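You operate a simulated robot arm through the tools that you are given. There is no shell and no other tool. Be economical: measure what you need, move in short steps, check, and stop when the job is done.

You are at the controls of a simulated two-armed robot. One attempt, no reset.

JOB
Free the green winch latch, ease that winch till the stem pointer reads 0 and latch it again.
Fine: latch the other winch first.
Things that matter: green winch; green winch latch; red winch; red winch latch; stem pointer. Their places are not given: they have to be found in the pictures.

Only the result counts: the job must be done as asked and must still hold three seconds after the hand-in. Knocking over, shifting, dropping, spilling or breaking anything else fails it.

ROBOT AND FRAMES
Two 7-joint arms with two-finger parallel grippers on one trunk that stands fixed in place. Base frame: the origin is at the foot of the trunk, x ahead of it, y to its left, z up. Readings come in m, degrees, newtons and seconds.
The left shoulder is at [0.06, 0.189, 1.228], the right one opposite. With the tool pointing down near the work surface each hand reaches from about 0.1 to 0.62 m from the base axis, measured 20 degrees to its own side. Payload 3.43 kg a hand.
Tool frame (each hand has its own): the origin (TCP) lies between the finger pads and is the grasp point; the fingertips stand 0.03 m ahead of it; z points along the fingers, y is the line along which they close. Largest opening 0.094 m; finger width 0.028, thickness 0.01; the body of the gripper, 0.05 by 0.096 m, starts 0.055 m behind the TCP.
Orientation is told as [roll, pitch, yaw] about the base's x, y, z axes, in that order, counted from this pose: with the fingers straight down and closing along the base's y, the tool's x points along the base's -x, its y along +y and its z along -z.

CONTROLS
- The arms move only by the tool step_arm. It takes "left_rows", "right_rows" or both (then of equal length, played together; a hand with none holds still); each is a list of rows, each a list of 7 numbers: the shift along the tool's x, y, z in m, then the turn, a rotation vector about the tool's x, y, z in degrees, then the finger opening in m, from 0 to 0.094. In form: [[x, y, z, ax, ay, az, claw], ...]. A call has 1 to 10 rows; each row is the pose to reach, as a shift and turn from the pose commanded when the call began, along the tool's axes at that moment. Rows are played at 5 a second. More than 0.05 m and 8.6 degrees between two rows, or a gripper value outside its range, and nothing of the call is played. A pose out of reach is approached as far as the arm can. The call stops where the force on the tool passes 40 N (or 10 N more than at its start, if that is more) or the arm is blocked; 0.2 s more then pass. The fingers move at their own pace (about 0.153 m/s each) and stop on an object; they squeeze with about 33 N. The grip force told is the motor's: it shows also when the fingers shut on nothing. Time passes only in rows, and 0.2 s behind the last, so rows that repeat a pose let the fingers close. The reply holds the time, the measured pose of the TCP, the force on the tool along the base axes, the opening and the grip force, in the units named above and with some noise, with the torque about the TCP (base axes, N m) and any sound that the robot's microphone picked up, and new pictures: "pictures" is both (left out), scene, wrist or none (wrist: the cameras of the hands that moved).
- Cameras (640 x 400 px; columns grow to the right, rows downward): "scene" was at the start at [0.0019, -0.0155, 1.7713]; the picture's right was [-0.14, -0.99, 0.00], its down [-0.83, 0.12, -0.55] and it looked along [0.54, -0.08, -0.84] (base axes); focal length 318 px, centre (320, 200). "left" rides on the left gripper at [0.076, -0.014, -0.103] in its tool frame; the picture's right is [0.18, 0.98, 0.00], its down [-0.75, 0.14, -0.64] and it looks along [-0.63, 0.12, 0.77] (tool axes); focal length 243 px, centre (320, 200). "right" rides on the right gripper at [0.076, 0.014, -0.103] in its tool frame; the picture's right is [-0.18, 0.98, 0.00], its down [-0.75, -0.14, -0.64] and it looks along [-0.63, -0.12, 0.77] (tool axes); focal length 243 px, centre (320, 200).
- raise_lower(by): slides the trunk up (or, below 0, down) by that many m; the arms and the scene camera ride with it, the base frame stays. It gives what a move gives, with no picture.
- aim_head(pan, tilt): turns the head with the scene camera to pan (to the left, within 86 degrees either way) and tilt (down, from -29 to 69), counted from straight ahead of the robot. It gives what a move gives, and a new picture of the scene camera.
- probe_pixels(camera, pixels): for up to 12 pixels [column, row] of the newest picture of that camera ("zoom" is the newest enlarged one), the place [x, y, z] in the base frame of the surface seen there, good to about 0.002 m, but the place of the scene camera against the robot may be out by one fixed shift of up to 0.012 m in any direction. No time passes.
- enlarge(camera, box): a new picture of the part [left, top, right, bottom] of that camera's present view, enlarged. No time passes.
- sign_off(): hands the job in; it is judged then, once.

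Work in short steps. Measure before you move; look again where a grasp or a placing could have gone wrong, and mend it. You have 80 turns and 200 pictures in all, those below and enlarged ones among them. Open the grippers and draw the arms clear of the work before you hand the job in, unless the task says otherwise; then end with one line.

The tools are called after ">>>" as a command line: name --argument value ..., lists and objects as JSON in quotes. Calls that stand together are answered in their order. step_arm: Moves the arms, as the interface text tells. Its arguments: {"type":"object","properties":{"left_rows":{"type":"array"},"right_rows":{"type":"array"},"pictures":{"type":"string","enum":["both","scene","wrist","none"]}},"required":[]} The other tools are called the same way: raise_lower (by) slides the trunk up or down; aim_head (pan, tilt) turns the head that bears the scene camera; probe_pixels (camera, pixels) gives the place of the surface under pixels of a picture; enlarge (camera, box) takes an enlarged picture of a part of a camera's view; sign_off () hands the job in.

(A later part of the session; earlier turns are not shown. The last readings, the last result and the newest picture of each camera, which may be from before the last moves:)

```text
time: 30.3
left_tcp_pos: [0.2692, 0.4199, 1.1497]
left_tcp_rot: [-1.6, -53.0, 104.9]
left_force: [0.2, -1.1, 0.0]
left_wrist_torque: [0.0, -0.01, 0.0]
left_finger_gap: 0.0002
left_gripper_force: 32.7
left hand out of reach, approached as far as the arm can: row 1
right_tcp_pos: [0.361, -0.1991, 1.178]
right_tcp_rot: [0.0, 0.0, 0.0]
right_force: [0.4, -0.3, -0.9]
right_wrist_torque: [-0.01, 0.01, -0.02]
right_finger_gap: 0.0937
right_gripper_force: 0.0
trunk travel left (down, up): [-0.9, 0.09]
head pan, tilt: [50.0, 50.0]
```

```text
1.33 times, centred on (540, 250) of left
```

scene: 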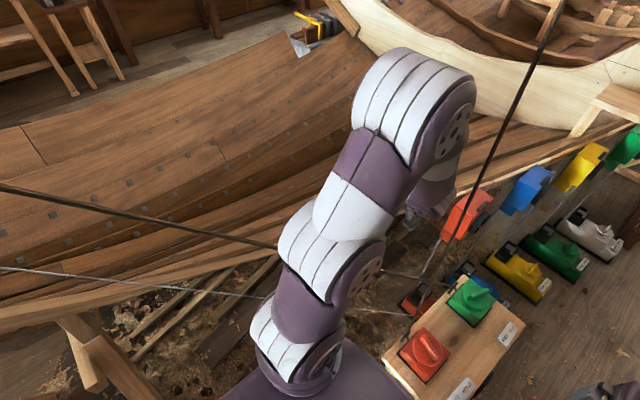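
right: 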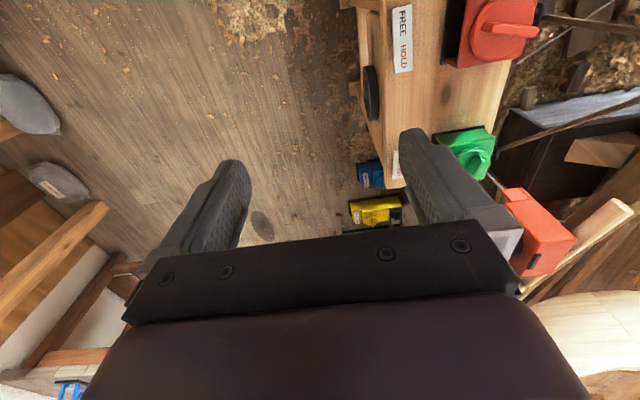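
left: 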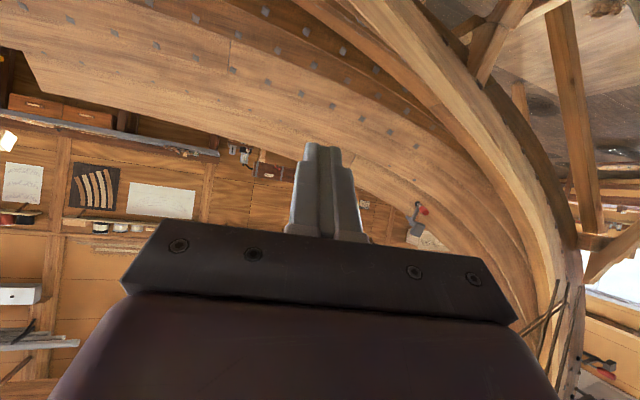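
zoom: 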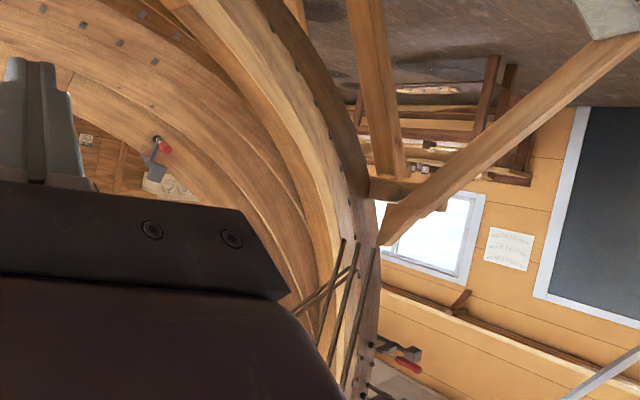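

The stem top with tackle ropes appears at lower right (560,330). I move the hand outward and up, so the wrist can tilt up further.

>>> step_arm --left_rows '[[-0.04, 0, 0.01, 0, 0, 0, 0.0], [-0.08, 0, 0.02, 0, 0, 0, 0.0], [-0.12, 0, 0.03, 0, 0, 0, 0.0], [-0.15, 0, 0.036, 0, -8, 0, 0.0], [-0.15, 0, 0.036, 0, -16, 0, 0.0], [-0.15, 0, 0.036, 0, -24, 0, 0.0], [-0.15, 0, 0.036, 0, -32, 0, 0.0]]'

>>> enlarge --camera "left" --box '[400, 100, 640, 400]'

```text
time: 31.9
left_tcp_pos: [0.2248, 0.6669, 1.2665]
left_tcp_rot: [-6.5, -81.1, 107.7]
left_force: [0.4, 0.4, 0.5]
left_wrist_torque: [-0.04, 0.01, 0.0]
left_finger_gap: 0.0002
left_gripper_force: 33.6
left hand out of reach, approached as far as the arm can: row 5, 6, 7
right_tcp_pos: [0.3599, -0.1941, 1.1792]
right_tcp_rot: [-0.2, 0.0, 0.0]
right_force: [-0.3, 0.4, 0.1]
right_wrist_torque: [-0.05, -0.02, 0.01]
right_finger_gap: 0.0939
right_gripper_force: 0.1
trunk travel left (down, up): [-0.9, 0.09]
head pan, tilt: [50.0, 50.0]
```

scene: 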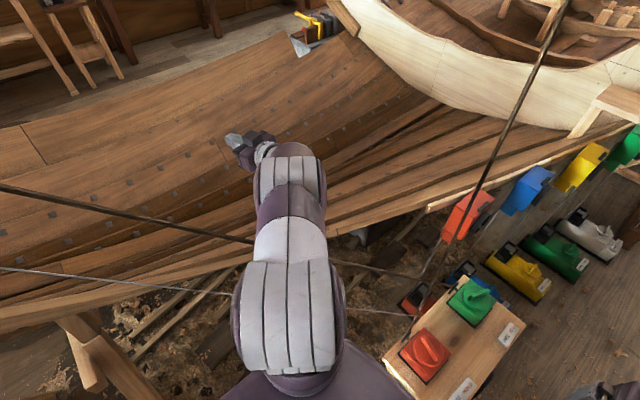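
left: 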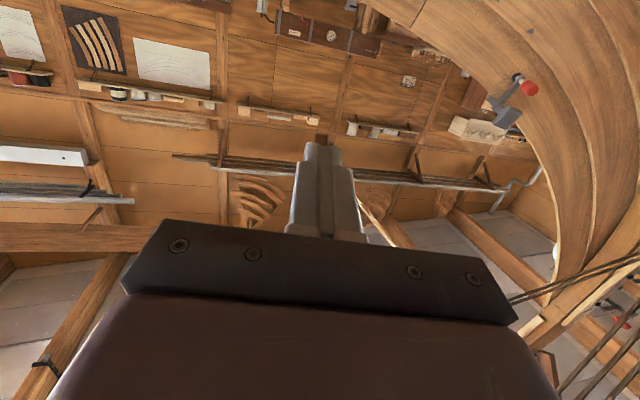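

```text
1.33 times, centred on (520, 250) of left
```

zoom: 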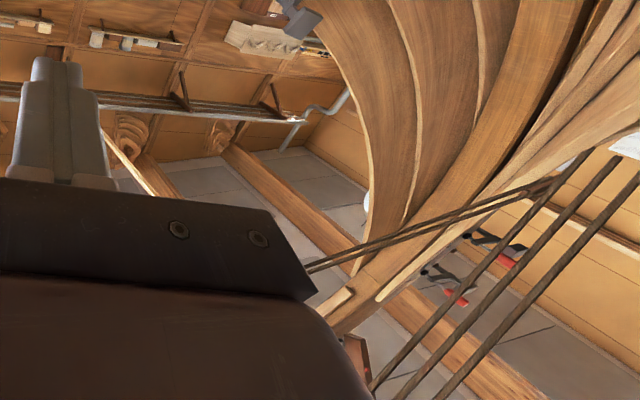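

Now tilt is near horizontal. I yaw ~25° toward the back to bring the stem into the clear upper-right region.

>>> step_arm --left_rows '[[0, 0, 0, -8.3, 0, -1.3, 0.0], [0, 0, 0, -16.6, 0, -2.6, 0.0], [0, 0, 0, -24.8, 0, -3.9, 0.0]]' --pictures "wrist"

>>> enlarge --camera "left" --box '[380, 50, 640, 330]'

```text
time: 32.7
left_tcp_pos: [0.1985, 0.6683, 1.2844]
left_tcp_rot: [-8.1, -79.3, 116.0]
left_force: [0.1, -0.2, 0.2]
left_wrist_torque: [0.0, -0.01, -0.01]
left_finger_gap: 0.0
left_gripper_force: 33.0
left hand out of reach, approached as far as the arm can: row 1, 2, 3
right_tcp_pos: [0.362, -0.1985, 1.1788]
right_tcp_rot: [0.0, -0.1, 0.0]
right_force: [0.4, -0.2, 0.4]
right_wrist_torque: [-0.03, 0.01, 0.02]
right_finger_gap: 0.094
right_gripper_force: 0.0
trunk travel left (down, up): [-0.9, 0.09]
head pan, tilt: [50.0, 50.0]
```

left: 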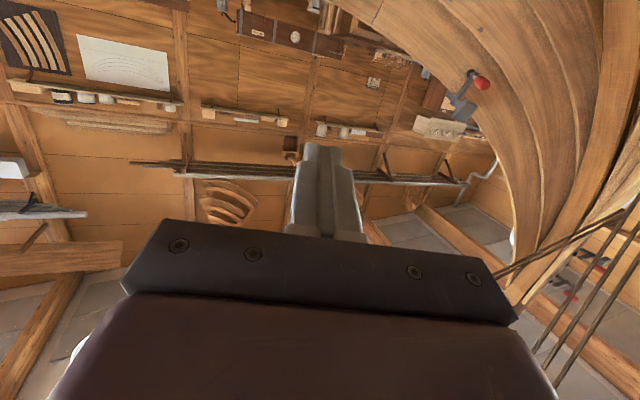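

```text
1.43 times, centred on (510, 190) of left
```

zoom: 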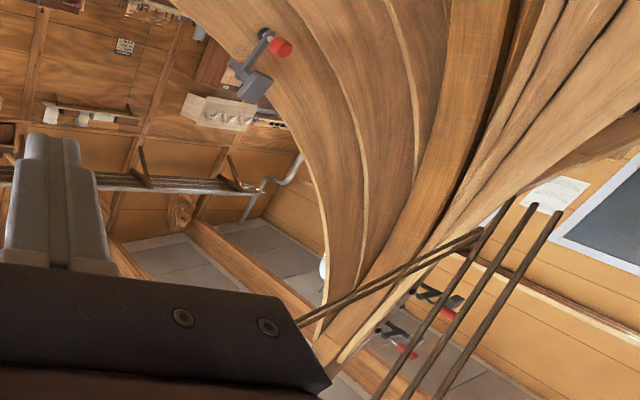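

Probe the stem, ropes and clamp in this view.

>>> probe_pixels --camera "left" --pixels '[[520, 275], [540, 250], [570, 240], [625, 50], [565, 300], [590, 258], [620, 220], [560, 345], [590, 300], [545, 243], [520, 264], [480, 80]]'

```text
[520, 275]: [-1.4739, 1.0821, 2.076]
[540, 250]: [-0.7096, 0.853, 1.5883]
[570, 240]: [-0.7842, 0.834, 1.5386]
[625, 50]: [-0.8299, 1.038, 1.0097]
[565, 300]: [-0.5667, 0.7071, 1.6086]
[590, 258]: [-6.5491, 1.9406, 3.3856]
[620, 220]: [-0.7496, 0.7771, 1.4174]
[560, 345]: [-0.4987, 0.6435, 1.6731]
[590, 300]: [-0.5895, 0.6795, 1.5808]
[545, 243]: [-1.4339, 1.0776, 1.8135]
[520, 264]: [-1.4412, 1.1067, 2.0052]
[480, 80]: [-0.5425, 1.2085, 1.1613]
```

Extrapolating the green rope, it reaches the stem around [-1.45,1.0,2.9]; with the head at full pan and tilt up, the picture's top-left corner should just show that.

>>> aim_head --pan 86 --tilt -29

>>> enlarge --camera "scene" --box '[0, 0, 320, 200]'

>>> probe_pixels --camera "scene" --pixels '[[100, 232], [20, 165], [180, 285], [300, 180], [305, 182], [150, 60], [5, 155], [400, 240], [560, 140], [200, 290], [630, 100], [350, 120]]'

```text
time: 34.2
left_tcp_pos: [0.1978, 0.6681, 1.2835]
left_tcp_rot: [-8.3, -79.3, 116.1]
left_force: [0.5, 0.5, -0.7]
left_wrist_torque: [0.01, 0.0, 0.07]
left_finger_gap: 0.0
left_gripper_force: 33.3
right_tcp_pos: [0.3622, -0.199, 1.1781]
right_tcp_rot: [0.1, 0.1, 0.0]
right_force: [0.6, 0.4, 0.3]
right_wrist_torque: [-0.01, -0.01, 0.03]
right_finger_gap: 0.0939
right_gripper_force: 0.0
trunk travel left (down, up): [-0.9, 0.09]
head pan, tilt: [85.9, -28.6]
```

scene: 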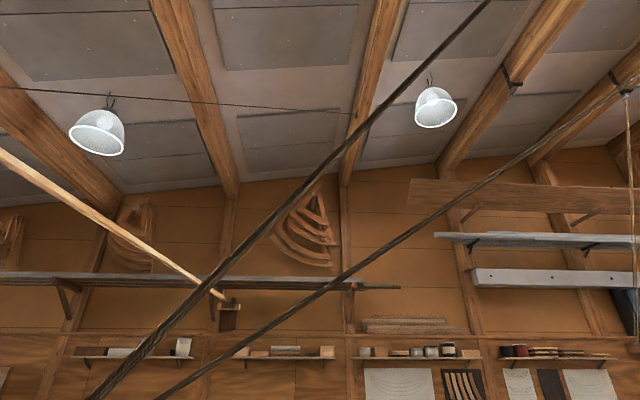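

```text
2.00 times, centred on (160, 100) of scene
```

zoom: 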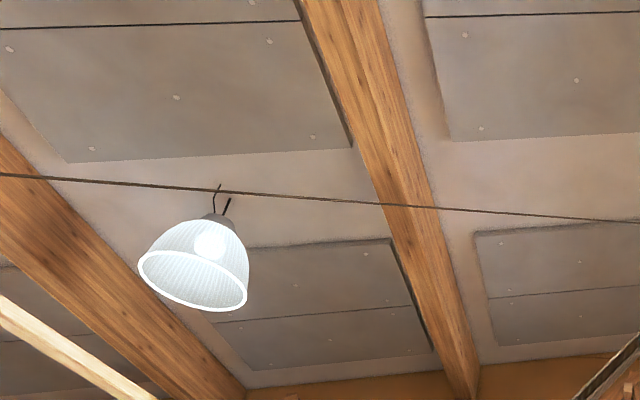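

```text
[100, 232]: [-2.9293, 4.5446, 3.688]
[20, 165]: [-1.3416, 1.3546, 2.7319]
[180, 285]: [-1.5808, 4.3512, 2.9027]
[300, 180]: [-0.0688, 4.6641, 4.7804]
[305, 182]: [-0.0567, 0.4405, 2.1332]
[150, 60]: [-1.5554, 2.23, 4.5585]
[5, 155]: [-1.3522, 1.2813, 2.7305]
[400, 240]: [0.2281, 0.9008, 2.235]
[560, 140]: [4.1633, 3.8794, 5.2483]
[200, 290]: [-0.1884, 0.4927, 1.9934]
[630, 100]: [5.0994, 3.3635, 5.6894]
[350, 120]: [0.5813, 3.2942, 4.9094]
```

The green rope leads to a light batten at [-1.35,1.28,2.73], where the stem top must be. I roll the left gripper about its axis so its camera swings toward the back and up-left.

>>> step_arm --left_rows '[[0, 0, 0, 0, 0, -8.5, 0.0], [0, 0, 0, 0, 0, -17, 0.0], [0, 0, 0, 0, 0, -25.5, 0.0], [0, 0, 0, 0, 0, -34, 0.0], [0, 0, 0, 0, 0, -42.5, 0.0], [0, 0, 0, 0, 0, -51, 0.0], [0, 0, 0, 0, 0, -59.5, 0.0], [0, 0, 0, 0, 0, -68, 0.0], [0, 0, 0, 0, 0, -76.5, 0.0]]' --pictures "wrist"

```text
time: 36.2
left_tcp_pos: [0.2049, 0.7078, 1.405]
left_tcp_rot: [-76.4, -12.8, -165.2]
left_force: [-0.7, 0.1, -0.2]
left_wrist_torque: [-0.02, -0.05, 0.02]
left_finger_gap: 0.0
left_gripper_force: 33.2
left hand out of reach, approached as far as the arm can: row 5, 6, 7, 8, 9
right_tcp_pos: [0.3629, -0.1963, 1.1782]
right_tcp_rot: [-0.2, 0.0, 0.0]
right_force: [-1.0, 0.3, 0.0]
right_wrist_torque: [0.02, -0.02, 0.0]
right_finger_gap: 0.094
right_gripper_force: 0.0
trunk travel left (down, up): [-0.9, 0.09]
head pan, tilt: [85.9, -28.6]
```

left: 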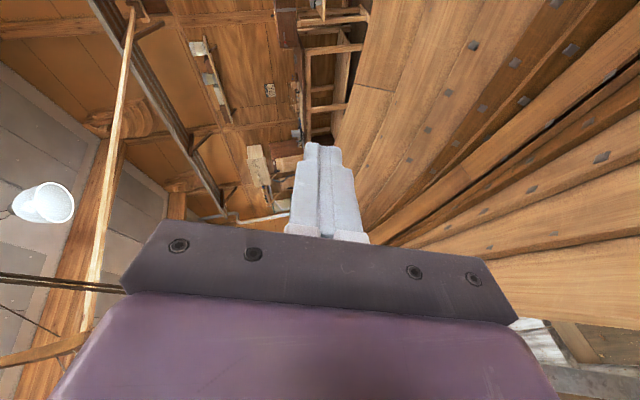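

The batten meets the stem at lower-left (85,330). I enlarge it.

>>> enlarge --camera "left" --box '[0, 200, 160, 400]'

>>> probe_pixels --camera "left" --pixels '[[85, 320], [40, 350], [80, 340], [40, 278], [100, 285], [20, 325], [90, 260], [10, 362]]'

```text
2.00 times, centred on (80, 300) of left
```

zoom: 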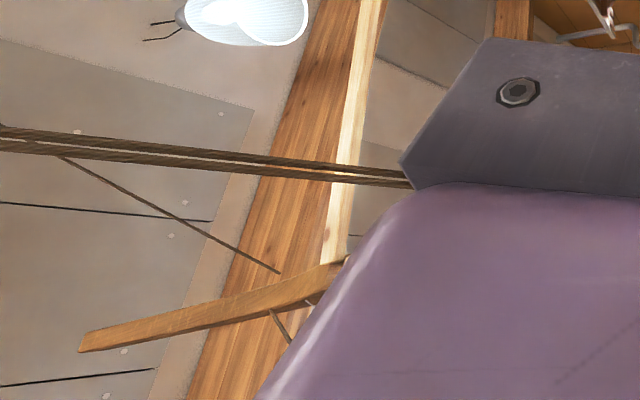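

```text
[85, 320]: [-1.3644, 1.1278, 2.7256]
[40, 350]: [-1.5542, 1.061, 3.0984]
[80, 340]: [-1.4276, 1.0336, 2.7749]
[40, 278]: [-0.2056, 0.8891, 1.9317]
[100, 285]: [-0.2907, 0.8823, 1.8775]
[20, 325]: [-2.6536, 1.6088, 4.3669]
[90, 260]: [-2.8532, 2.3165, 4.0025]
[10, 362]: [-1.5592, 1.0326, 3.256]
```

I steer the view further up and back so that junction comes clear of the gripper.

>>> step_arm --left_rows '[[0.02, 0, 0, 5, -4, 0, 0.0], [0.04, 0, 0, 10, -8, 0, 0.0], [0.06, 0, 0, 15, -12, 0, 0.0], [0.08, 0, 0, 20, -16, 0, 0.0], [0.1, 0, 0, 25, -20, 0, 0.0]]' --pictures "both"

>>> enlarge --camera "left" --box '[0, 150, 200, 400]'

```text
time: 37.4
left_tcp_pos: [0.2376, 0.8644, 1.5157]
left_tcp_rot: [-107.2, -12.6, -149.1]
left_force: [-0.3, 0.5, 0.3]
left_wrist_torque: [-0.03, 0.0, 0.05]
left_finger_gap: 0.0
left_gripper_force: 32.8
left hand out of reach, approached as far as the arm can: row 1, 2, 3, 4, 5
right_tcp_pos: [0.3634, -0.195, 1.1781]
right_tcp_rot: [-0.2, 0.1, 0.0]
right_force: [0.4, 0.1, -0.6]
right_wrist_torque: [-0.07, 0.02, -0.01]
right_finger_gap: 0.094
right_gripper_force: 0.0
trunk travel left (down, up): [-0.9, 0.09]
head pan, tilt: [85.9, -28.6]
```

scene: 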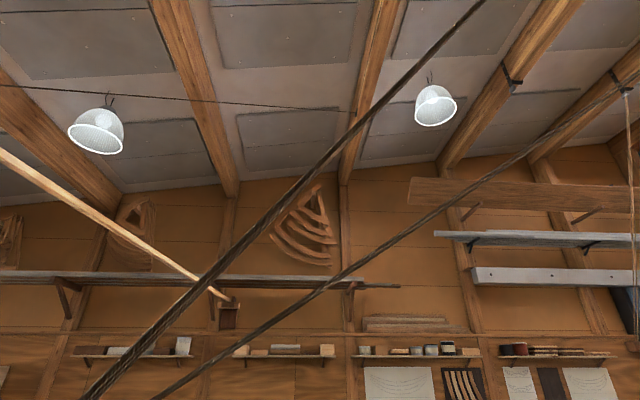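
left: 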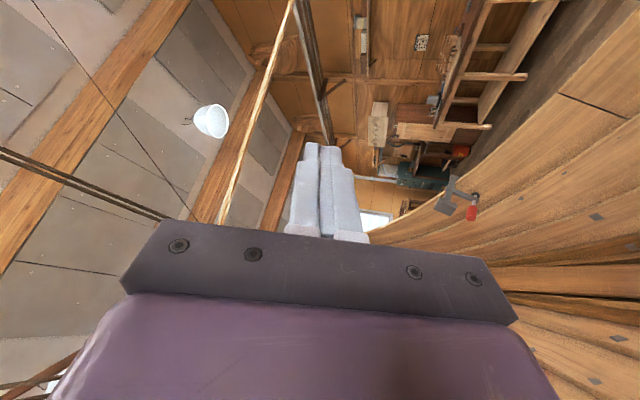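

```text
1.60 times, centred on (100, 275) of left
```

zoom: 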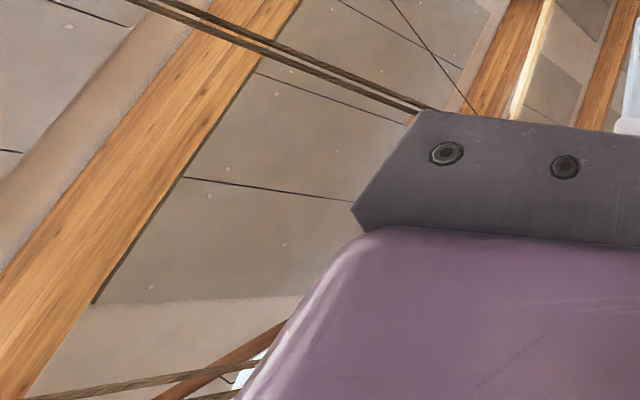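

Now the tool axis is higher; rolling the gripper back should place the junction at the upper right, clear of the body.

>>> step_arm --left_rows '[[0, 0, 0, 0, 0, 8.5, 0.0], [0, 0, 0, 0, 0, 17, 0.0], [0, 0, 0, 0, 0, 25.5, 0.0], [0, 0, 0, 0, 0, 34, 0.0], [0, 0, 0, 0, 0, 42.5, 0.0], [0, 0, 0, 0, 0, 51, 0.0], [0, 0, 0, 0, 0, 59.5, 0.0], [0, 0, 0, 0, 0, 68, 0.0]]' --pictures "wrist"

>>> enlarge --camera "left" --box '[400, 0, 640, 250]'

```text
time: 39.2
left_tcp_pos: [0.2326, 0.8622, 1.5226]
left_tcp_rot: [-152.9, -71.1, -91.4]
left_force: [-0.5, 0.0, 0.4]
left_wrist_torque: [-0.02, 0.0, -0.01]
left_finger_gap: 0.0
left_gripper_force: 32.7
right_tcp_pos: [0.3617, -0.1987, 1.1781]
right_tcp_rot: [0.0, 0.0, 0.0]
right_force: [0.2, 0.9, -0.2]
right_wrist_torque: [0.01, 0.0, 0.01]
right_finger_gap: 0.0939
right_gripper_force: 0.0
trunk travel left (down, up): [-0.9, 0.09]
head pan, tilt: [85.9, -28.6]
```

left: 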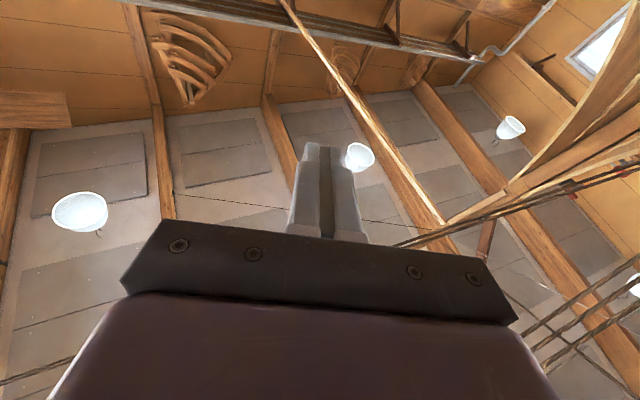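

```text
1.60 times, centred on (520, 125) of left
```

zoom: 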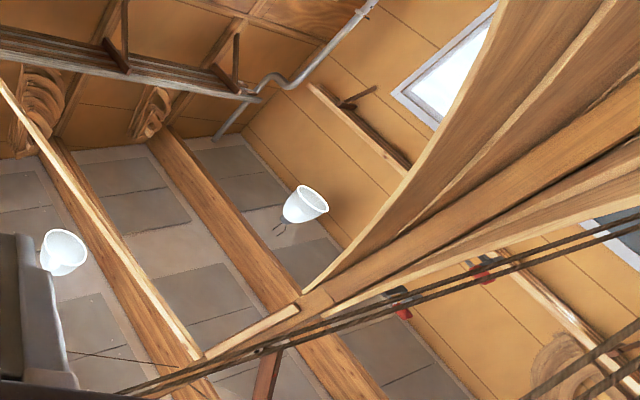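

Clear view of the stem and batten at about (450,225). Zoom closer.

>>> enlarge --camera "left" --box '[420, 150, 560, 270]'

>>> probe_pixels --camera "left" --pixels '[[440, 215], [450, 222], [465, 212], [490, 202], [515, 187], [484, 235], [400, 160], [425, 240], [540, 170], [505, 205]]'

```text
3.33 times, centred on (490, 210) of left
```

zoom: 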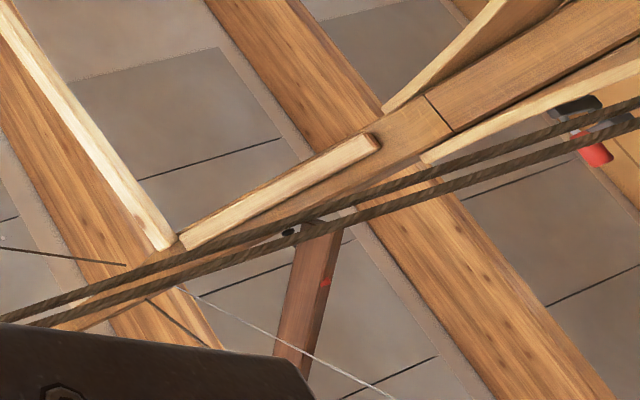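

```text
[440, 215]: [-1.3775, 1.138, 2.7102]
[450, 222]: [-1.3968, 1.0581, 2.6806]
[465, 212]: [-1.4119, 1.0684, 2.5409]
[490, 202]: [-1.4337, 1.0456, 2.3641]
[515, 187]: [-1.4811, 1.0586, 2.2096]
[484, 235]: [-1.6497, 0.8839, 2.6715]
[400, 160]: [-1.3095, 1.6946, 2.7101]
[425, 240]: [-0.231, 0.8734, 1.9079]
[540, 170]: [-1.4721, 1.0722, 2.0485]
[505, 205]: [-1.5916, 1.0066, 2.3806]
```

A board with a red mark projects from the stem to the right (zoom (320,285)); I shift the view (tilt up, slight yaw) to see it whole.

>>> step_arm --left_rows '[[0, 0, 0, 3, -7, -1, 0.0], [0, 0, 0, 6, -14, -2, 0.0], [0, 0, 0, 9, -21, -3, 0.0]]' --pictures "wrist"

>>> enlarge --camera "left" --box '[460, 100, 640, 260]'

```text
time: 40.0
left_tcp_pos: [0.2344, 0.8728, 1.5265]
left_tcp_rot: [-169.0, -49.9, -83.5]
left_force: [0.2, -0.1, -0.6]
left_wrist_torque: [0.03, 0.01, 0.03]
left_finger_gap: 0.0
left_gripper_force: 33.6
left hand out of reach, approached as far as the arm can: row 3
right_tcp_pos: [0.3622, -0.1965, 1.1781]
right_tcp_rot: [-0.1, 0.0, 0.0]
right_force: [0.6, -0.9, 0.0]
right_wrist_torque: [-0.01, -0.04, 0.01]
right_finger_gap: 0.0941
right_gripper_force: 0.1
trunk travel left (down, up): [-0.9, 0.09]
head pan, tilt: [85.9, -28.6]
```

left: 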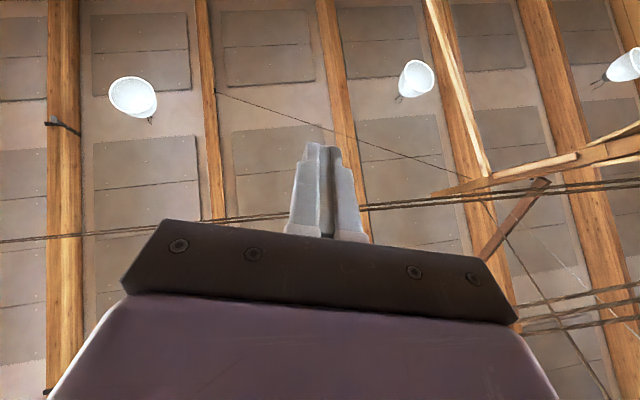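

```text
2.50 times, centred on (550, 180) of left
```

zoom: 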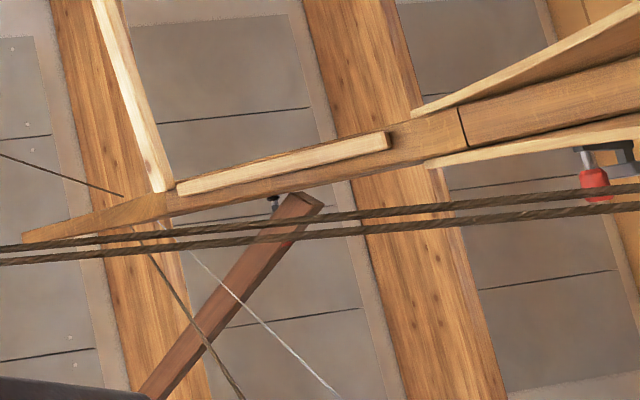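

A dark pin at zoom (275,205) between stem and the reddish board may be the pointer. I zoom tightly and probe.

>>> enlarge --camera "left" --box '[505, 165, 565, 205]'

>>> probe_pixels --camera "left" --pixels '[[537, 181], [538, 184], [546, 181], [540, 190], [530, 200], [515, 222], [495, 250], [520, 170], [555, 160], [570, 270]]'

```text
10.00 times, centred on (535, 185) of left
```

zoom: 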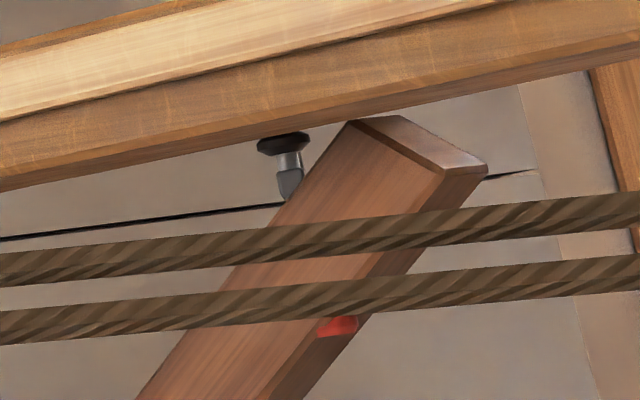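

```text
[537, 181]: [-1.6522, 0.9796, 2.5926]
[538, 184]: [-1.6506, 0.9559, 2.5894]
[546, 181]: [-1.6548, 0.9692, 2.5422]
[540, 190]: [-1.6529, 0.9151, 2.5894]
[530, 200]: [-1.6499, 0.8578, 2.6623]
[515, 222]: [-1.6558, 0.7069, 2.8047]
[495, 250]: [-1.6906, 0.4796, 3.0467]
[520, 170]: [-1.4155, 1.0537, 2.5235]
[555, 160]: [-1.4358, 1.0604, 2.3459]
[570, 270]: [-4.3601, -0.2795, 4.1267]
```

Likely the light line from the stem leads back to the bench, and the black disc on the bench's right face ([0.45,-0.107,0.74]) is a dial. I move the right hand to the right of the bench and aim its camera at that face.

>>> step_arm --right_rows '[[0, -0.025, 0.027, -6.05, 1.91, -4.1, 0.094], [0, -0.05, 0.054, -12.1, 3.82, -8.2, 0.094], [0, -0.075, 0.081, -18.15, 5.74, -12.3, 0.094], [0, -0.1, 0.108, -24.2, 7.65, -16.4, 0.094], [0, -0.125, 0.136, -30.25, 9.56, -20.5, 0.094], [0, -0.15, 0.163, -36.3, 11.5, -24.6, 0.094], [0, -0.175, 0.19, -42.35, 13.4, -28.7, 0.094], [0, -0.2, 0.218, -48.4, 15.3, -32.8, 0.094]]' --pictures "wrist"

>>> aim_head --pan 0 --tilt 62

```text
time: 41.8
left_tcp_pos: [0.2334, 0.8685, 1.5268]
left_tcp_rot: [-168.9, -50.0, -83.6]
left_force: [0.2, 0.7, 0.1]
left_wrist_torque: [0.02, -0.02, -0.02]
left_finger_gap: 0.0
left_gripper_force: 33.6
right_tcp_pos: [0.2675, -0.3149, 0.9489]
right_tcp_rot: [47.8, -0.3, 34.8]
right_force: [-0.3, -0.3, -0.1]
right_wrist_torque: [0.01, 0.03, -0.03]
right_finger_gap: 0.0941
right_gripper_force: 0.1
right hand out of reach, approached as far as the arm can: row 6, 7, 8
trunk travel left (down, up): [-0.9, 0.09]
head pan, tilt: [85.9, -28.6]
```

right: 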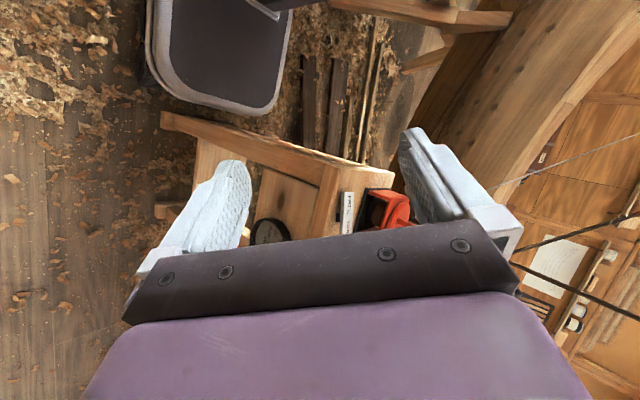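

```text
time: 43.5
left_tcp_pos: [0.2333, 0.8692, 1.5271]
left_tcp_rot: [-168.9, -50.0, -83.7]
left_force: [-0.3, 0.3, -0.5]
left_wrist_torque: [0.03, 0.05, -0.02]
left_finger_gap: 0.0
left_gripper_force: 32.9
right_tcp_pos: [0.2685, -0.315, 0.9482]
right_tcp_rot: [47.7, -0.3, 34.8]
right_force: [-0.2, -0.1, -0.6]
right_wrist_torque: [-0.02, -0.03, 0.01]
right_finger_gap: 0.094
right_gripper_force: 0.1
trunk travel left (down, up): [-0.9, 0.09]
head pan, tilt: [0.0, 62.0]
```

scene: 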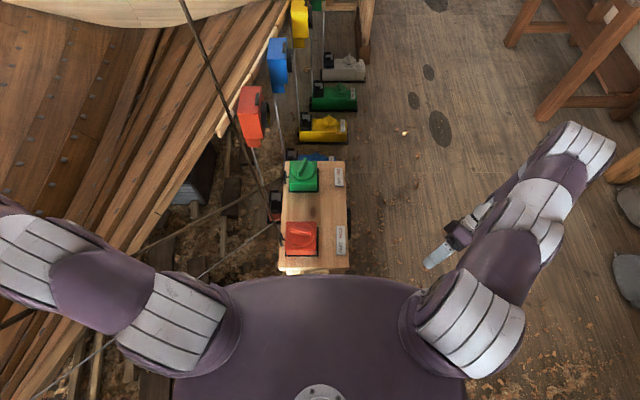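

The dial is visible at (270,230), partly behind the finger. Enlarge.

>>> enlarge --camera "right" --box '[230, 150, 390, 250]'

>>> probe_pixels --camera "right" --pixels '[[270, 228], [262, 238], [290, 190], [380, 205]]'

```text
4.00 times, centred on (310, 200) of right
```

zoom: 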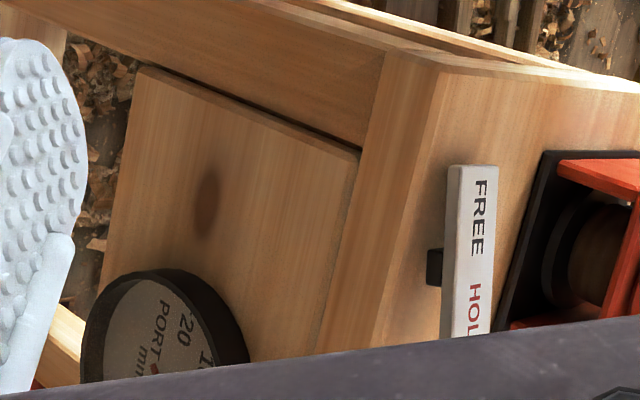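

```text
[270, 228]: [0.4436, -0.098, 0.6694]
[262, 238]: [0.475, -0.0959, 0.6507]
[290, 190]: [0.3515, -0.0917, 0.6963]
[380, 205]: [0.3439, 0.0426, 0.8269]
```

It's the gauge ("PORT", mm, -20 ...). I rotate the tool about its y by -14° to bring the dial clear of the gripper body.

>>> step_arm --right_rows '[[0, 0, 0, 0, -7, 0, 0.0], [0, 0, 0, 0, -14, 0, 0.0], [0, 0, 0, 0, -18, 0, 0.0]]' --pictures "wrist"

>>> enlarge --camera "right" --box '[200, 80, 360, 220]'

```text
time: 44.2
left_tcp_pos: [0.2334, 0.8706, 1.5266]
left_tcp_rot: [-168.9, -49.9, -83.5]
left_force: [0.2, -0.1, 0.9]
left_wrist_torque: [0.04, 0.03, 0.0]
left_finger_gap: 0.0
left_gripper_force: 33.1
right_tcp_pos: [0.2655, -0.3114, 0.9487]
right_tcp_rot: [51.4, -11.5, 21.0]
right_force: [0.2, 0.2, 0.0]
right_wrist_torque: [0.01, 0.02, 0.01]
right_finger_gap: 0.0
right_gripper_force: 32.7
right hand out of reach, approached as far as the arm can: row 1, 2, 3
trunk travel left (down, up): [-0.9, 0.09]
head pan, tilt: [0.0, 62.0]
```

right: 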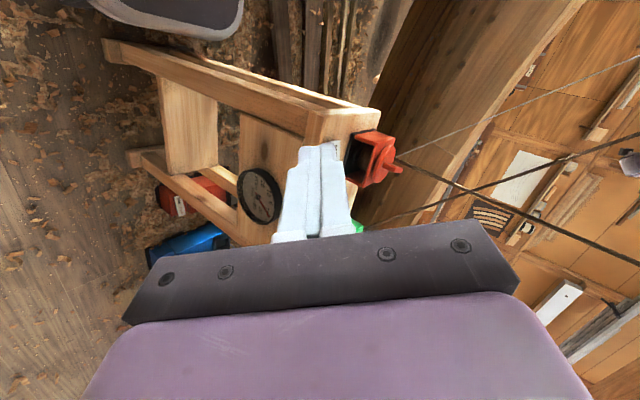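

```text
2.86 times, centred on (280, 150) of right
```

zoom: 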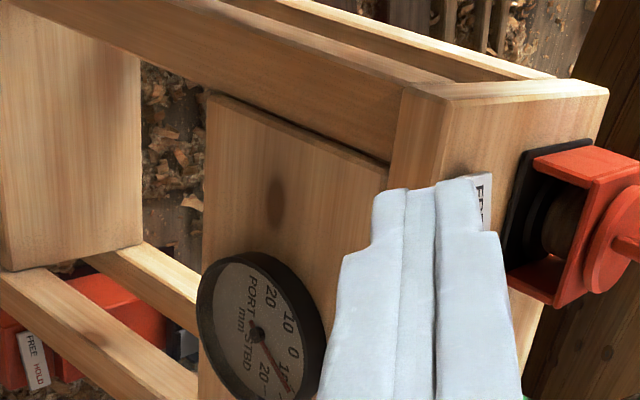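

Found: the stem pointer dial at (262,195). Zoom to read it.

>>> enlarge --camera "right" --box '[234, 160, 290, 225]'

>>> probe_pixels --camera "right" --pixels '[[262, 195], [355, 226], [250, 180], [375, 160]]'

```text
6.15 times, centred on (262, 192) of right
```

zoom: 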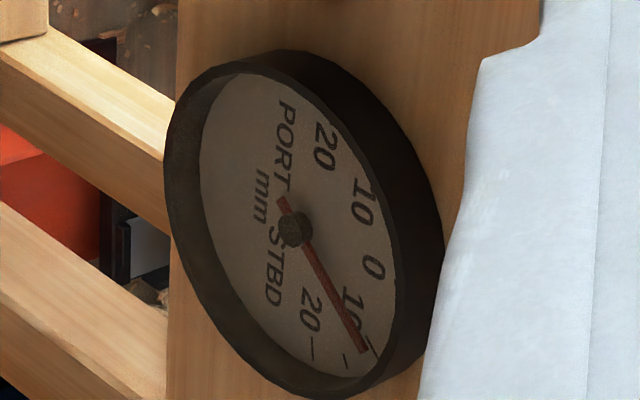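

```text
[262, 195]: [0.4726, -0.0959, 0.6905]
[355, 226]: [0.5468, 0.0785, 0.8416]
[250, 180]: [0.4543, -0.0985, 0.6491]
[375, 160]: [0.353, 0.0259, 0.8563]
```

The dial reads about 10–11 STBD. Plan: right hand latches red first, then frees green, turns the green knob, checking the dial. Return the right hand to vertical above the red latch area.

>>> step_arm --right_rows '[[-0.018, 0.005, -0.002, 6.59, 0.15, 3.08, 0.0], [-0.036, 0.01, -0.004, 13.2, 0.3, 6.15, 0.0], [-0.054, 0.015, -0.006, 19.8, 0.45, 9.2, 0.0], [-0.072, 0.02, -0.008, 26.3, 0.6, 12.3, 0.0], [-0.09, 0.026, -0.01, 32.9, 0.75, 15.4, 0.0], [-0.108, 0.031, -0.012, 39.5, 0.9, 18.5, 0.0], [-0.126, 0.036, -0.014, 46.1, 1.05, 21.5, 0.0], [-0.145, 0.041, -0.016, 52.7, 1.2, 24.6, 0.0]]' --pictures "both"

```text
time: 46.0
left_tcp_pos: [0.2358, 0.8703, 1.5256]
left_tcp_rot: [-169.0, -50.1, -83.5]
left_force: [-0.3, 0.3, 0.1]
left_wrist_torque: [-0.02, 0.0, 0.01]
left_finger_gap: 0.0001
left_gripper_force: 33.1
right_tcp_pos: [0.3815, -0.2517, 1.015]
right_tcp_rot: [2.2, 0.3, 1.2]
right_force: [-0.6, 2.0, 0.5]
right_wrist_torque: [0.0, -0.01, -0.01]
right_finger_gap: 0.0003
right_gripper_force: 33.3
right hand out of reach, approached as far as the arm can: row 8
trunk travel left (down, up): [-0.9, 0.09]
head pan, tilt: [0.0, 62.0]
```

scene: 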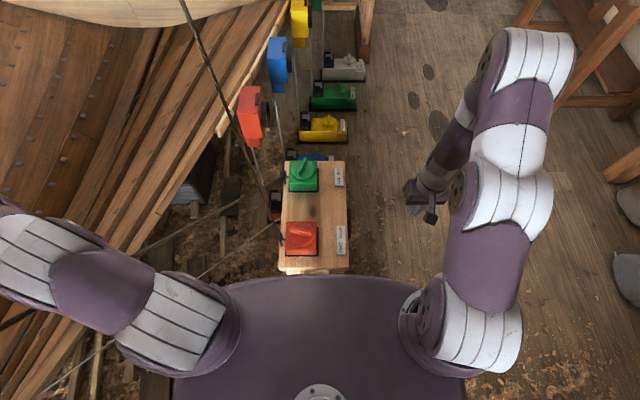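
right: 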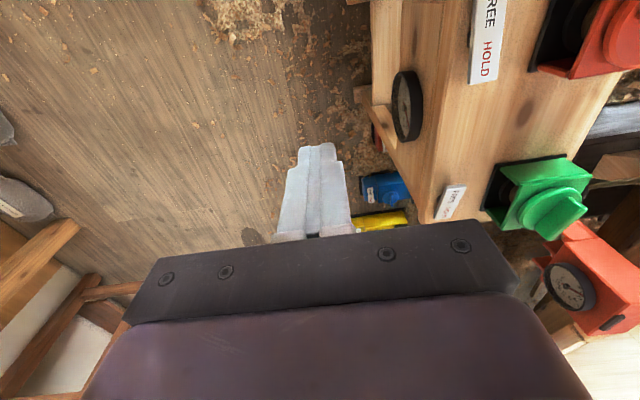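

Use the right wrist camera for accurate probe of the latches and the green knob.

>>> probe_pixels --camera "right" --pixels '[[485, 70], [481, 78], [495, 78], [475, 40], [495, 40], [455, 190], [444, 213], [440, 217], [560, 208], [540, 210], [580, 207], [525, 168]]'

>>> enlarge --camera "right" --box '[420, 140, 620, 260]'

```text
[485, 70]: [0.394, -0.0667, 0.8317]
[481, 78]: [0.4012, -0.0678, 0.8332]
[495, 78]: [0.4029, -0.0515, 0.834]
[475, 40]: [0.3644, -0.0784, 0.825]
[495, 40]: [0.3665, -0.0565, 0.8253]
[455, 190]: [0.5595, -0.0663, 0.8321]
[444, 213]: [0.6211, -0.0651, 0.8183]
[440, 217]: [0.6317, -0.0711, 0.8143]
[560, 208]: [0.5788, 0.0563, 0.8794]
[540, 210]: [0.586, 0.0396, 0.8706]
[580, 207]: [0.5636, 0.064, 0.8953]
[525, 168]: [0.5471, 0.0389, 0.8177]
```

```text
3.20 times, centred on (520, 200) of right
```

zoom: 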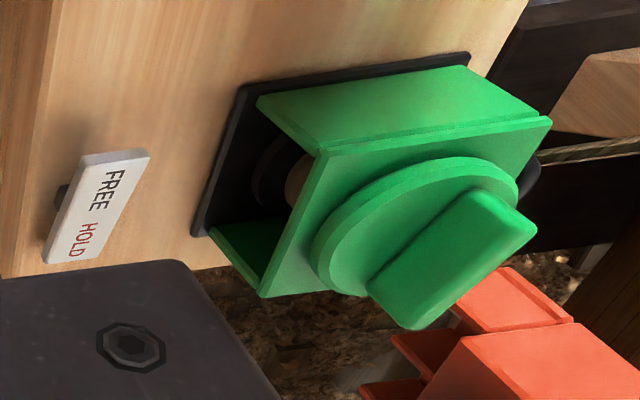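

Wrist-camera places: red HOLD end ≈[0.394,-0.066,0.832]. I move the closed right fingers above it.

>>> step_arm --right_rows '[[-0.003, 0.036, 0.024, 0.4, 0, 0.2, 0.0], [-0.006, 0.072, 0.048, 0.9, -0.1, 0.5, 0.0], [-0.009, 0.108, 0.072, 1.3, -0.2, 0.7, 0.0], [-0.012, 0.144, 0.097, 1.8, -0.2, 1.0, 0.0], [-0.0148, 0.181, 0.122, 2.2, -0.3, 1.2, 0.0], [-0.0148, 0.181, 0.122, 2.2, -0.3, 1.2, 0.0]]' --pictures "both"

```text
time: 47.5
left_tcp_pos: [0.2337, 0.8695, 1.5281]
left_tcp_rot: [-168.8, -50.0, -83.6]
left_force: [-0.6, 1.2, 0.9]
left_wrist_torque: [-0.03, 0.02, 0.0]
left_finger_gap: 0.0004
left_gripper_force: 33.4
right_tcp_pos: [0.3936, -0.071, 0.894]
right_tcp_rot: [-2.0, -0.4, -1.1]
right_force: [-0.6, 0.3, 0.4]
right_wrist_torque: [-0.01, 0.0, 0.0]
right_finger_gap: 0.0001
right_gripper_force: 33.4
trunk travel left (down, up): [-0.9, 0.09]
head pan, tilt: [0.0, 62.0]
```

scene: 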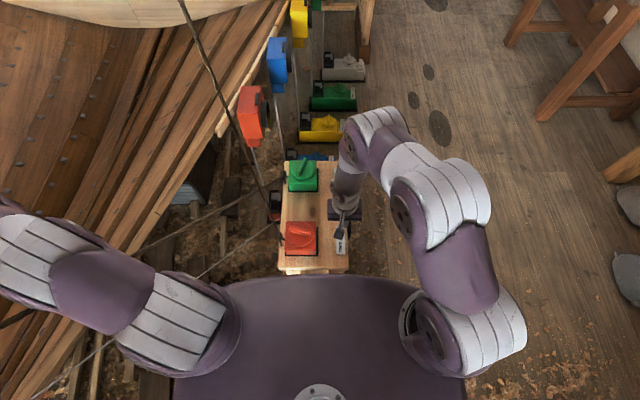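
right: 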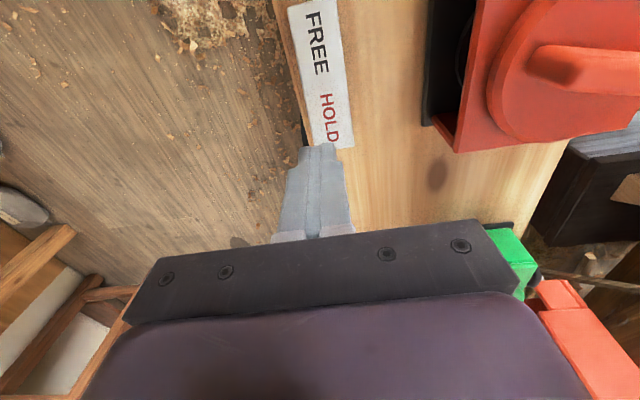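

The fingertips are over the HOLD end. Press down in small steps.

>>> step_arm --right_rows '[[0, 0, 0.02, 0, 0, 0, 0.0], [0, 0, 0.03, 0, 0, 0, 0.0], [0, 0, 0.036, 0, 0, 0, 0.0], [0, 0, 0.042, 0, 0, 0, 0.0], [0, 0, 0.047, 0, 0, 0, 0.0], [0, 0, 0.051, 0, 0, 0, 0.0]]' --pictures "wrist"

```text
time: 48.6
left_tcp_pos: [0.2306, 0.869, 1.5283]
left_tcp_rot: [-168.6, -50.0, -83.7]
left_force: [0.3, -0.2, 0.8]
left_wrist_torque: [0.01, 0.0, 0.02]
left_finger_gap: 0.0002
left_gripper_force: 32.9
right_tcp_pos: [0.3944, -0.0721, 0.8504]
right_tcp_rot: [-2.2, -0.7, -1.0]
right_force: [-4.0, -2.3, 25.4]
right_wrist_torque: [0.0, 0.42, 0.04]
right_finger_gap: 0.0001
right_gripper_force: 33.6
trunk travel left (down, up): [-0.9, 0.09]
head pan, tilt: [0.0, 62.0]
stopped in row 5 (right hand): the force on the tool passed its limit at 47 N (the readings are from after the stop); the commanded pose is now the measured one
```

right: 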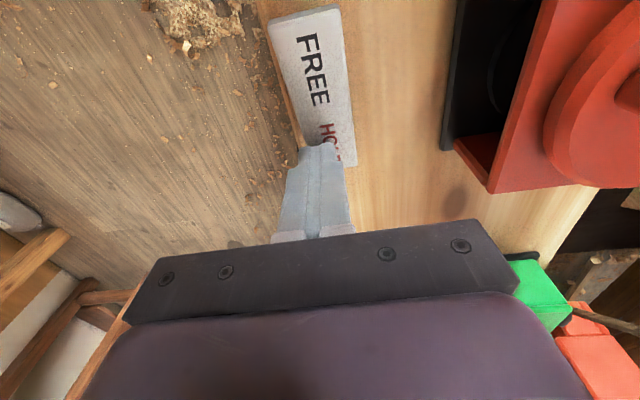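

Stopped at 47 N with tips at z≈0.820, consistent with the rocker flipped. I lift and check the plate's tilt.

>>> step_arm --right_rows '[[0, 0, -0.03, 0, 0, 0, 0.0], [0, -0.0, -0.08, 0, 0, 0, 0.0], [0.0, -0.04, -0.1, 0, 0, 0, 0.0]]' --pictures "both"

>>> probe_pixels --camera "right" --pixels '[[320, 30], [330, 80], [340, 30], [345, 60], [360, 60], [370, 80]]'

>>> probe_pixels --camera "scene" --pixels '[[340, 250], [341, 245], [341, 240], [341, 235], [341, 231], [341, 228]]'

```text
time: 49.4
left_tcp_pos: [0.2341, 0.8669, 1.5281]
left_tcp_rot: [-168.9, -50.0, -83.5]
left_force: [-0.1, -1.3, 0.2]
left_wrist_torque: [0.02, -0.03, -0.02]
left_finger_gap: 0.0001
left_gripper_force: 32.7
right_tcp_pos: [0.3952, -0.1093, 0.9491]
right_tcp_rot: [-2.1, -0.3, -1.1]
right_force: [0.4, -0.5, 0.4]
right_wrist_torque: [0.01, 0.01, 0.04]
right_finger_gap: 0.0001
right_gripper_force: 32.8
trunk travel left (down, up): [-0.9, 0.09]
head pan, tilt: [0.0, 62.0]
```

scene: 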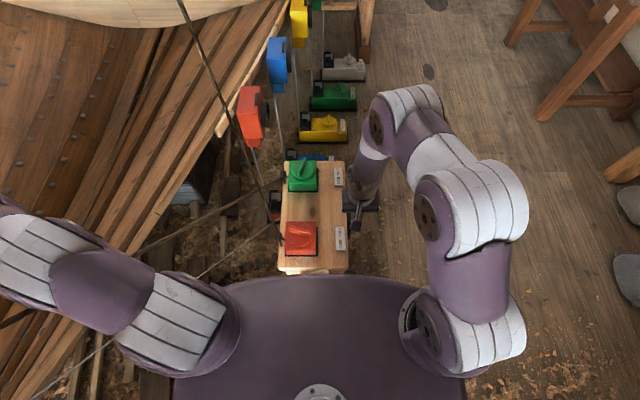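
right: 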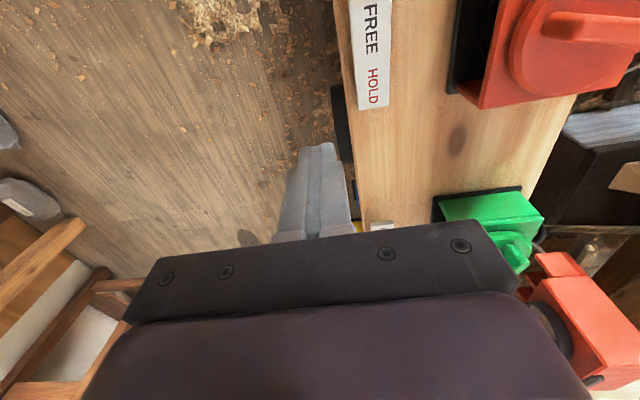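

```text
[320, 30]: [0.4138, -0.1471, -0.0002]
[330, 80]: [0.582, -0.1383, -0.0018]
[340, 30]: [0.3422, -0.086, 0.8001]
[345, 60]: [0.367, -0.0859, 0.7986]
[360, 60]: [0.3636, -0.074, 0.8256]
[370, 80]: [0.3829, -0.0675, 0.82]
```

```text
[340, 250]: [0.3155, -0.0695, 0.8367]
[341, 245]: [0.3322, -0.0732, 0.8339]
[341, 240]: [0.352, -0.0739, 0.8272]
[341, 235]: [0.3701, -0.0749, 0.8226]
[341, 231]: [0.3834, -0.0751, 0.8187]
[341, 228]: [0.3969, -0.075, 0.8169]
```

Red is now latched (HOLD end 0.817, FREE end 0.837). Next, move over the green FREE end (≈[0.552,-0.067,0.835]).

>>> step_arm --right_rows '[[-0.04, 0.01, 0, 0, 0, 0, 0.0], [-0.08, 0.02, 0.01, 0, 0, 0, 0.0], [-0.12, 0.035, 0.02, 0, 0, 0, 0.0], [-0.156, 0.0456, 0.035, 0, 0, 0, 0.0], [-0.156, 0.0456, 0.0436, 0, 0, 0, 0.0]]' --pictures "both"

>>> enlarge --camera "scene" --box '[270, 140, 390, 270]'

```text
time: 50.6
left_tcp_pos: [0.2338, 0.8696, 1.5279]
left_tcp_rot: [-168.8, -50.0, -83.7]
left_force: [-0.3, 0.4, -0.4]
left_wrist_torque: [-0.01, -0.03, -0.04]
left_finger_gap: 0.0003
left_gripper_force: 33.4
right_tcp_pos: [0.5511, -0.0675, 0.9049]
right_tcp_rot: [-2.1, -0.5, -1.0]
right_force: [0.2, 0.9, 0.4]
right_wrist_torque: [-0.02, -0.01, 0.01]
right_finger_gap: 0.0
right_gripper_force: 33.0
trunk travel left (down, up): [-0.9, 0.09]
head pan, tilt: [0.0, 62.0]
```

scene: 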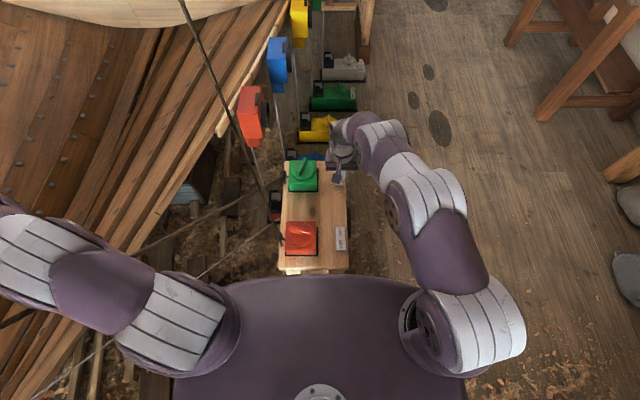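
right: 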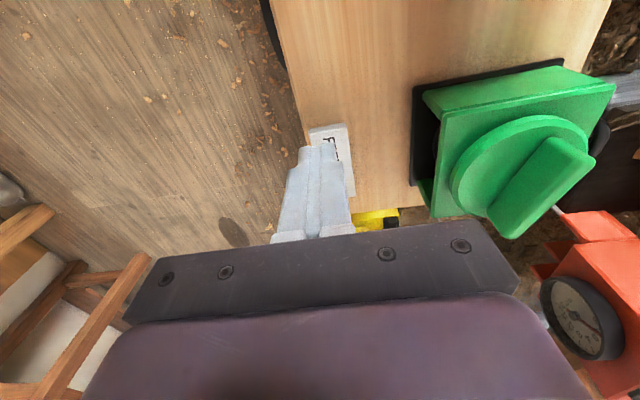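

```text
3.08 times, centred on (330, 205) of scene
```

zoom: 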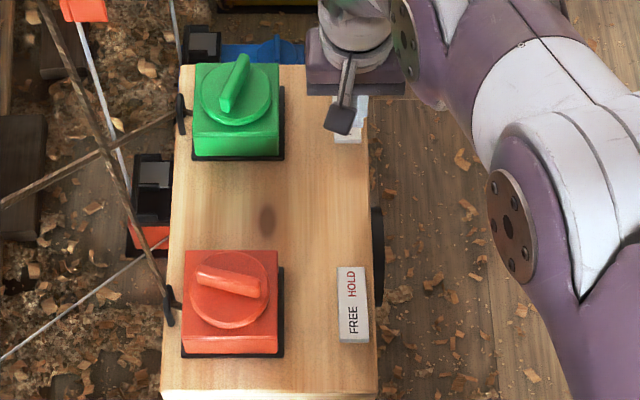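

Fingertips are over the green FREE end. I probe the knob here and press FREE.

>>> probe_pixels --camera "right" --pixels '[[456, 185], [475, 150], [500, 128], [540, 118], [580, 135], [580, 150], [545, 185], [512, 230], [500, 220], [585, 165], [560, 145], [530, 225]]'

>>> step_arm --right_rows '[[0, 0, 0.02, 0, 0, 0, 0.0], [0, 0, 0.034, 0, 0, 0, 0.0], [0, 0, 0.041, 0, 0, 0, 0.0], [0, 0, 0.047, 0, 0, 0, 0.0], [0, 0, 0.053, 0, 0, 0, 0.0], [0, 0, 0.058, 0, 0, 0, 0.0]]' --pictures "wrist"

```text
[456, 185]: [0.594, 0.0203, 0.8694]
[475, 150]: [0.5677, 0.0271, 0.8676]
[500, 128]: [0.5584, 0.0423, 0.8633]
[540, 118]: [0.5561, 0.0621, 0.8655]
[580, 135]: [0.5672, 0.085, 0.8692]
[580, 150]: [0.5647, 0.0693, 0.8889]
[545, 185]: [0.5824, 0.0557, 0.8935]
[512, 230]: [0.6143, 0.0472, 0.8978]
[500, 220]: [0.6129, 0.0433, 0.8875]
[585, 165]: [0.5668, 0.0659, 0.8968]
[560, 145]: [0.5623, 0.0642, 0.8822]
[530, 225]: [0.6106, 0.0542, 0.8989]
```

```text
time: 52.0
left_tcp_pos: [0.2353, 0.8707, 1.5256]
left_tcp_rot: [-168.9, -49.9, -83.6]
left_force: [0.1, -0.4, 0.0]
left_wrist_torque: [0.02, 0.03, 0.04]
left_finger_gap: 0.0
left_gripper_force: 32.6
right_tcp_pos: [0.5551, -0.0706, 0.8472]
right_tcp_rot: [-2.1, -0.6, -1.0]
right_force: [-0.7, -0.8, 0.2]
right_wrist_torque: [0.01, 0.05, -0.01]
right_finger_gap: 0.0
right_gripper_force: 33.2
trunk travel left (down, up): [-0.9, 0.09]
head pan, tilt: [0.0, 62.0]
```

right: 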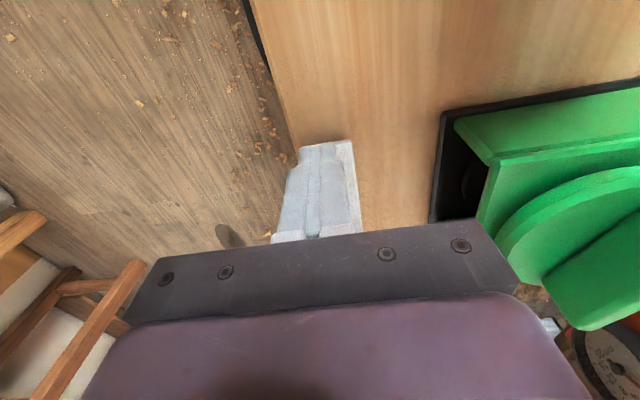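

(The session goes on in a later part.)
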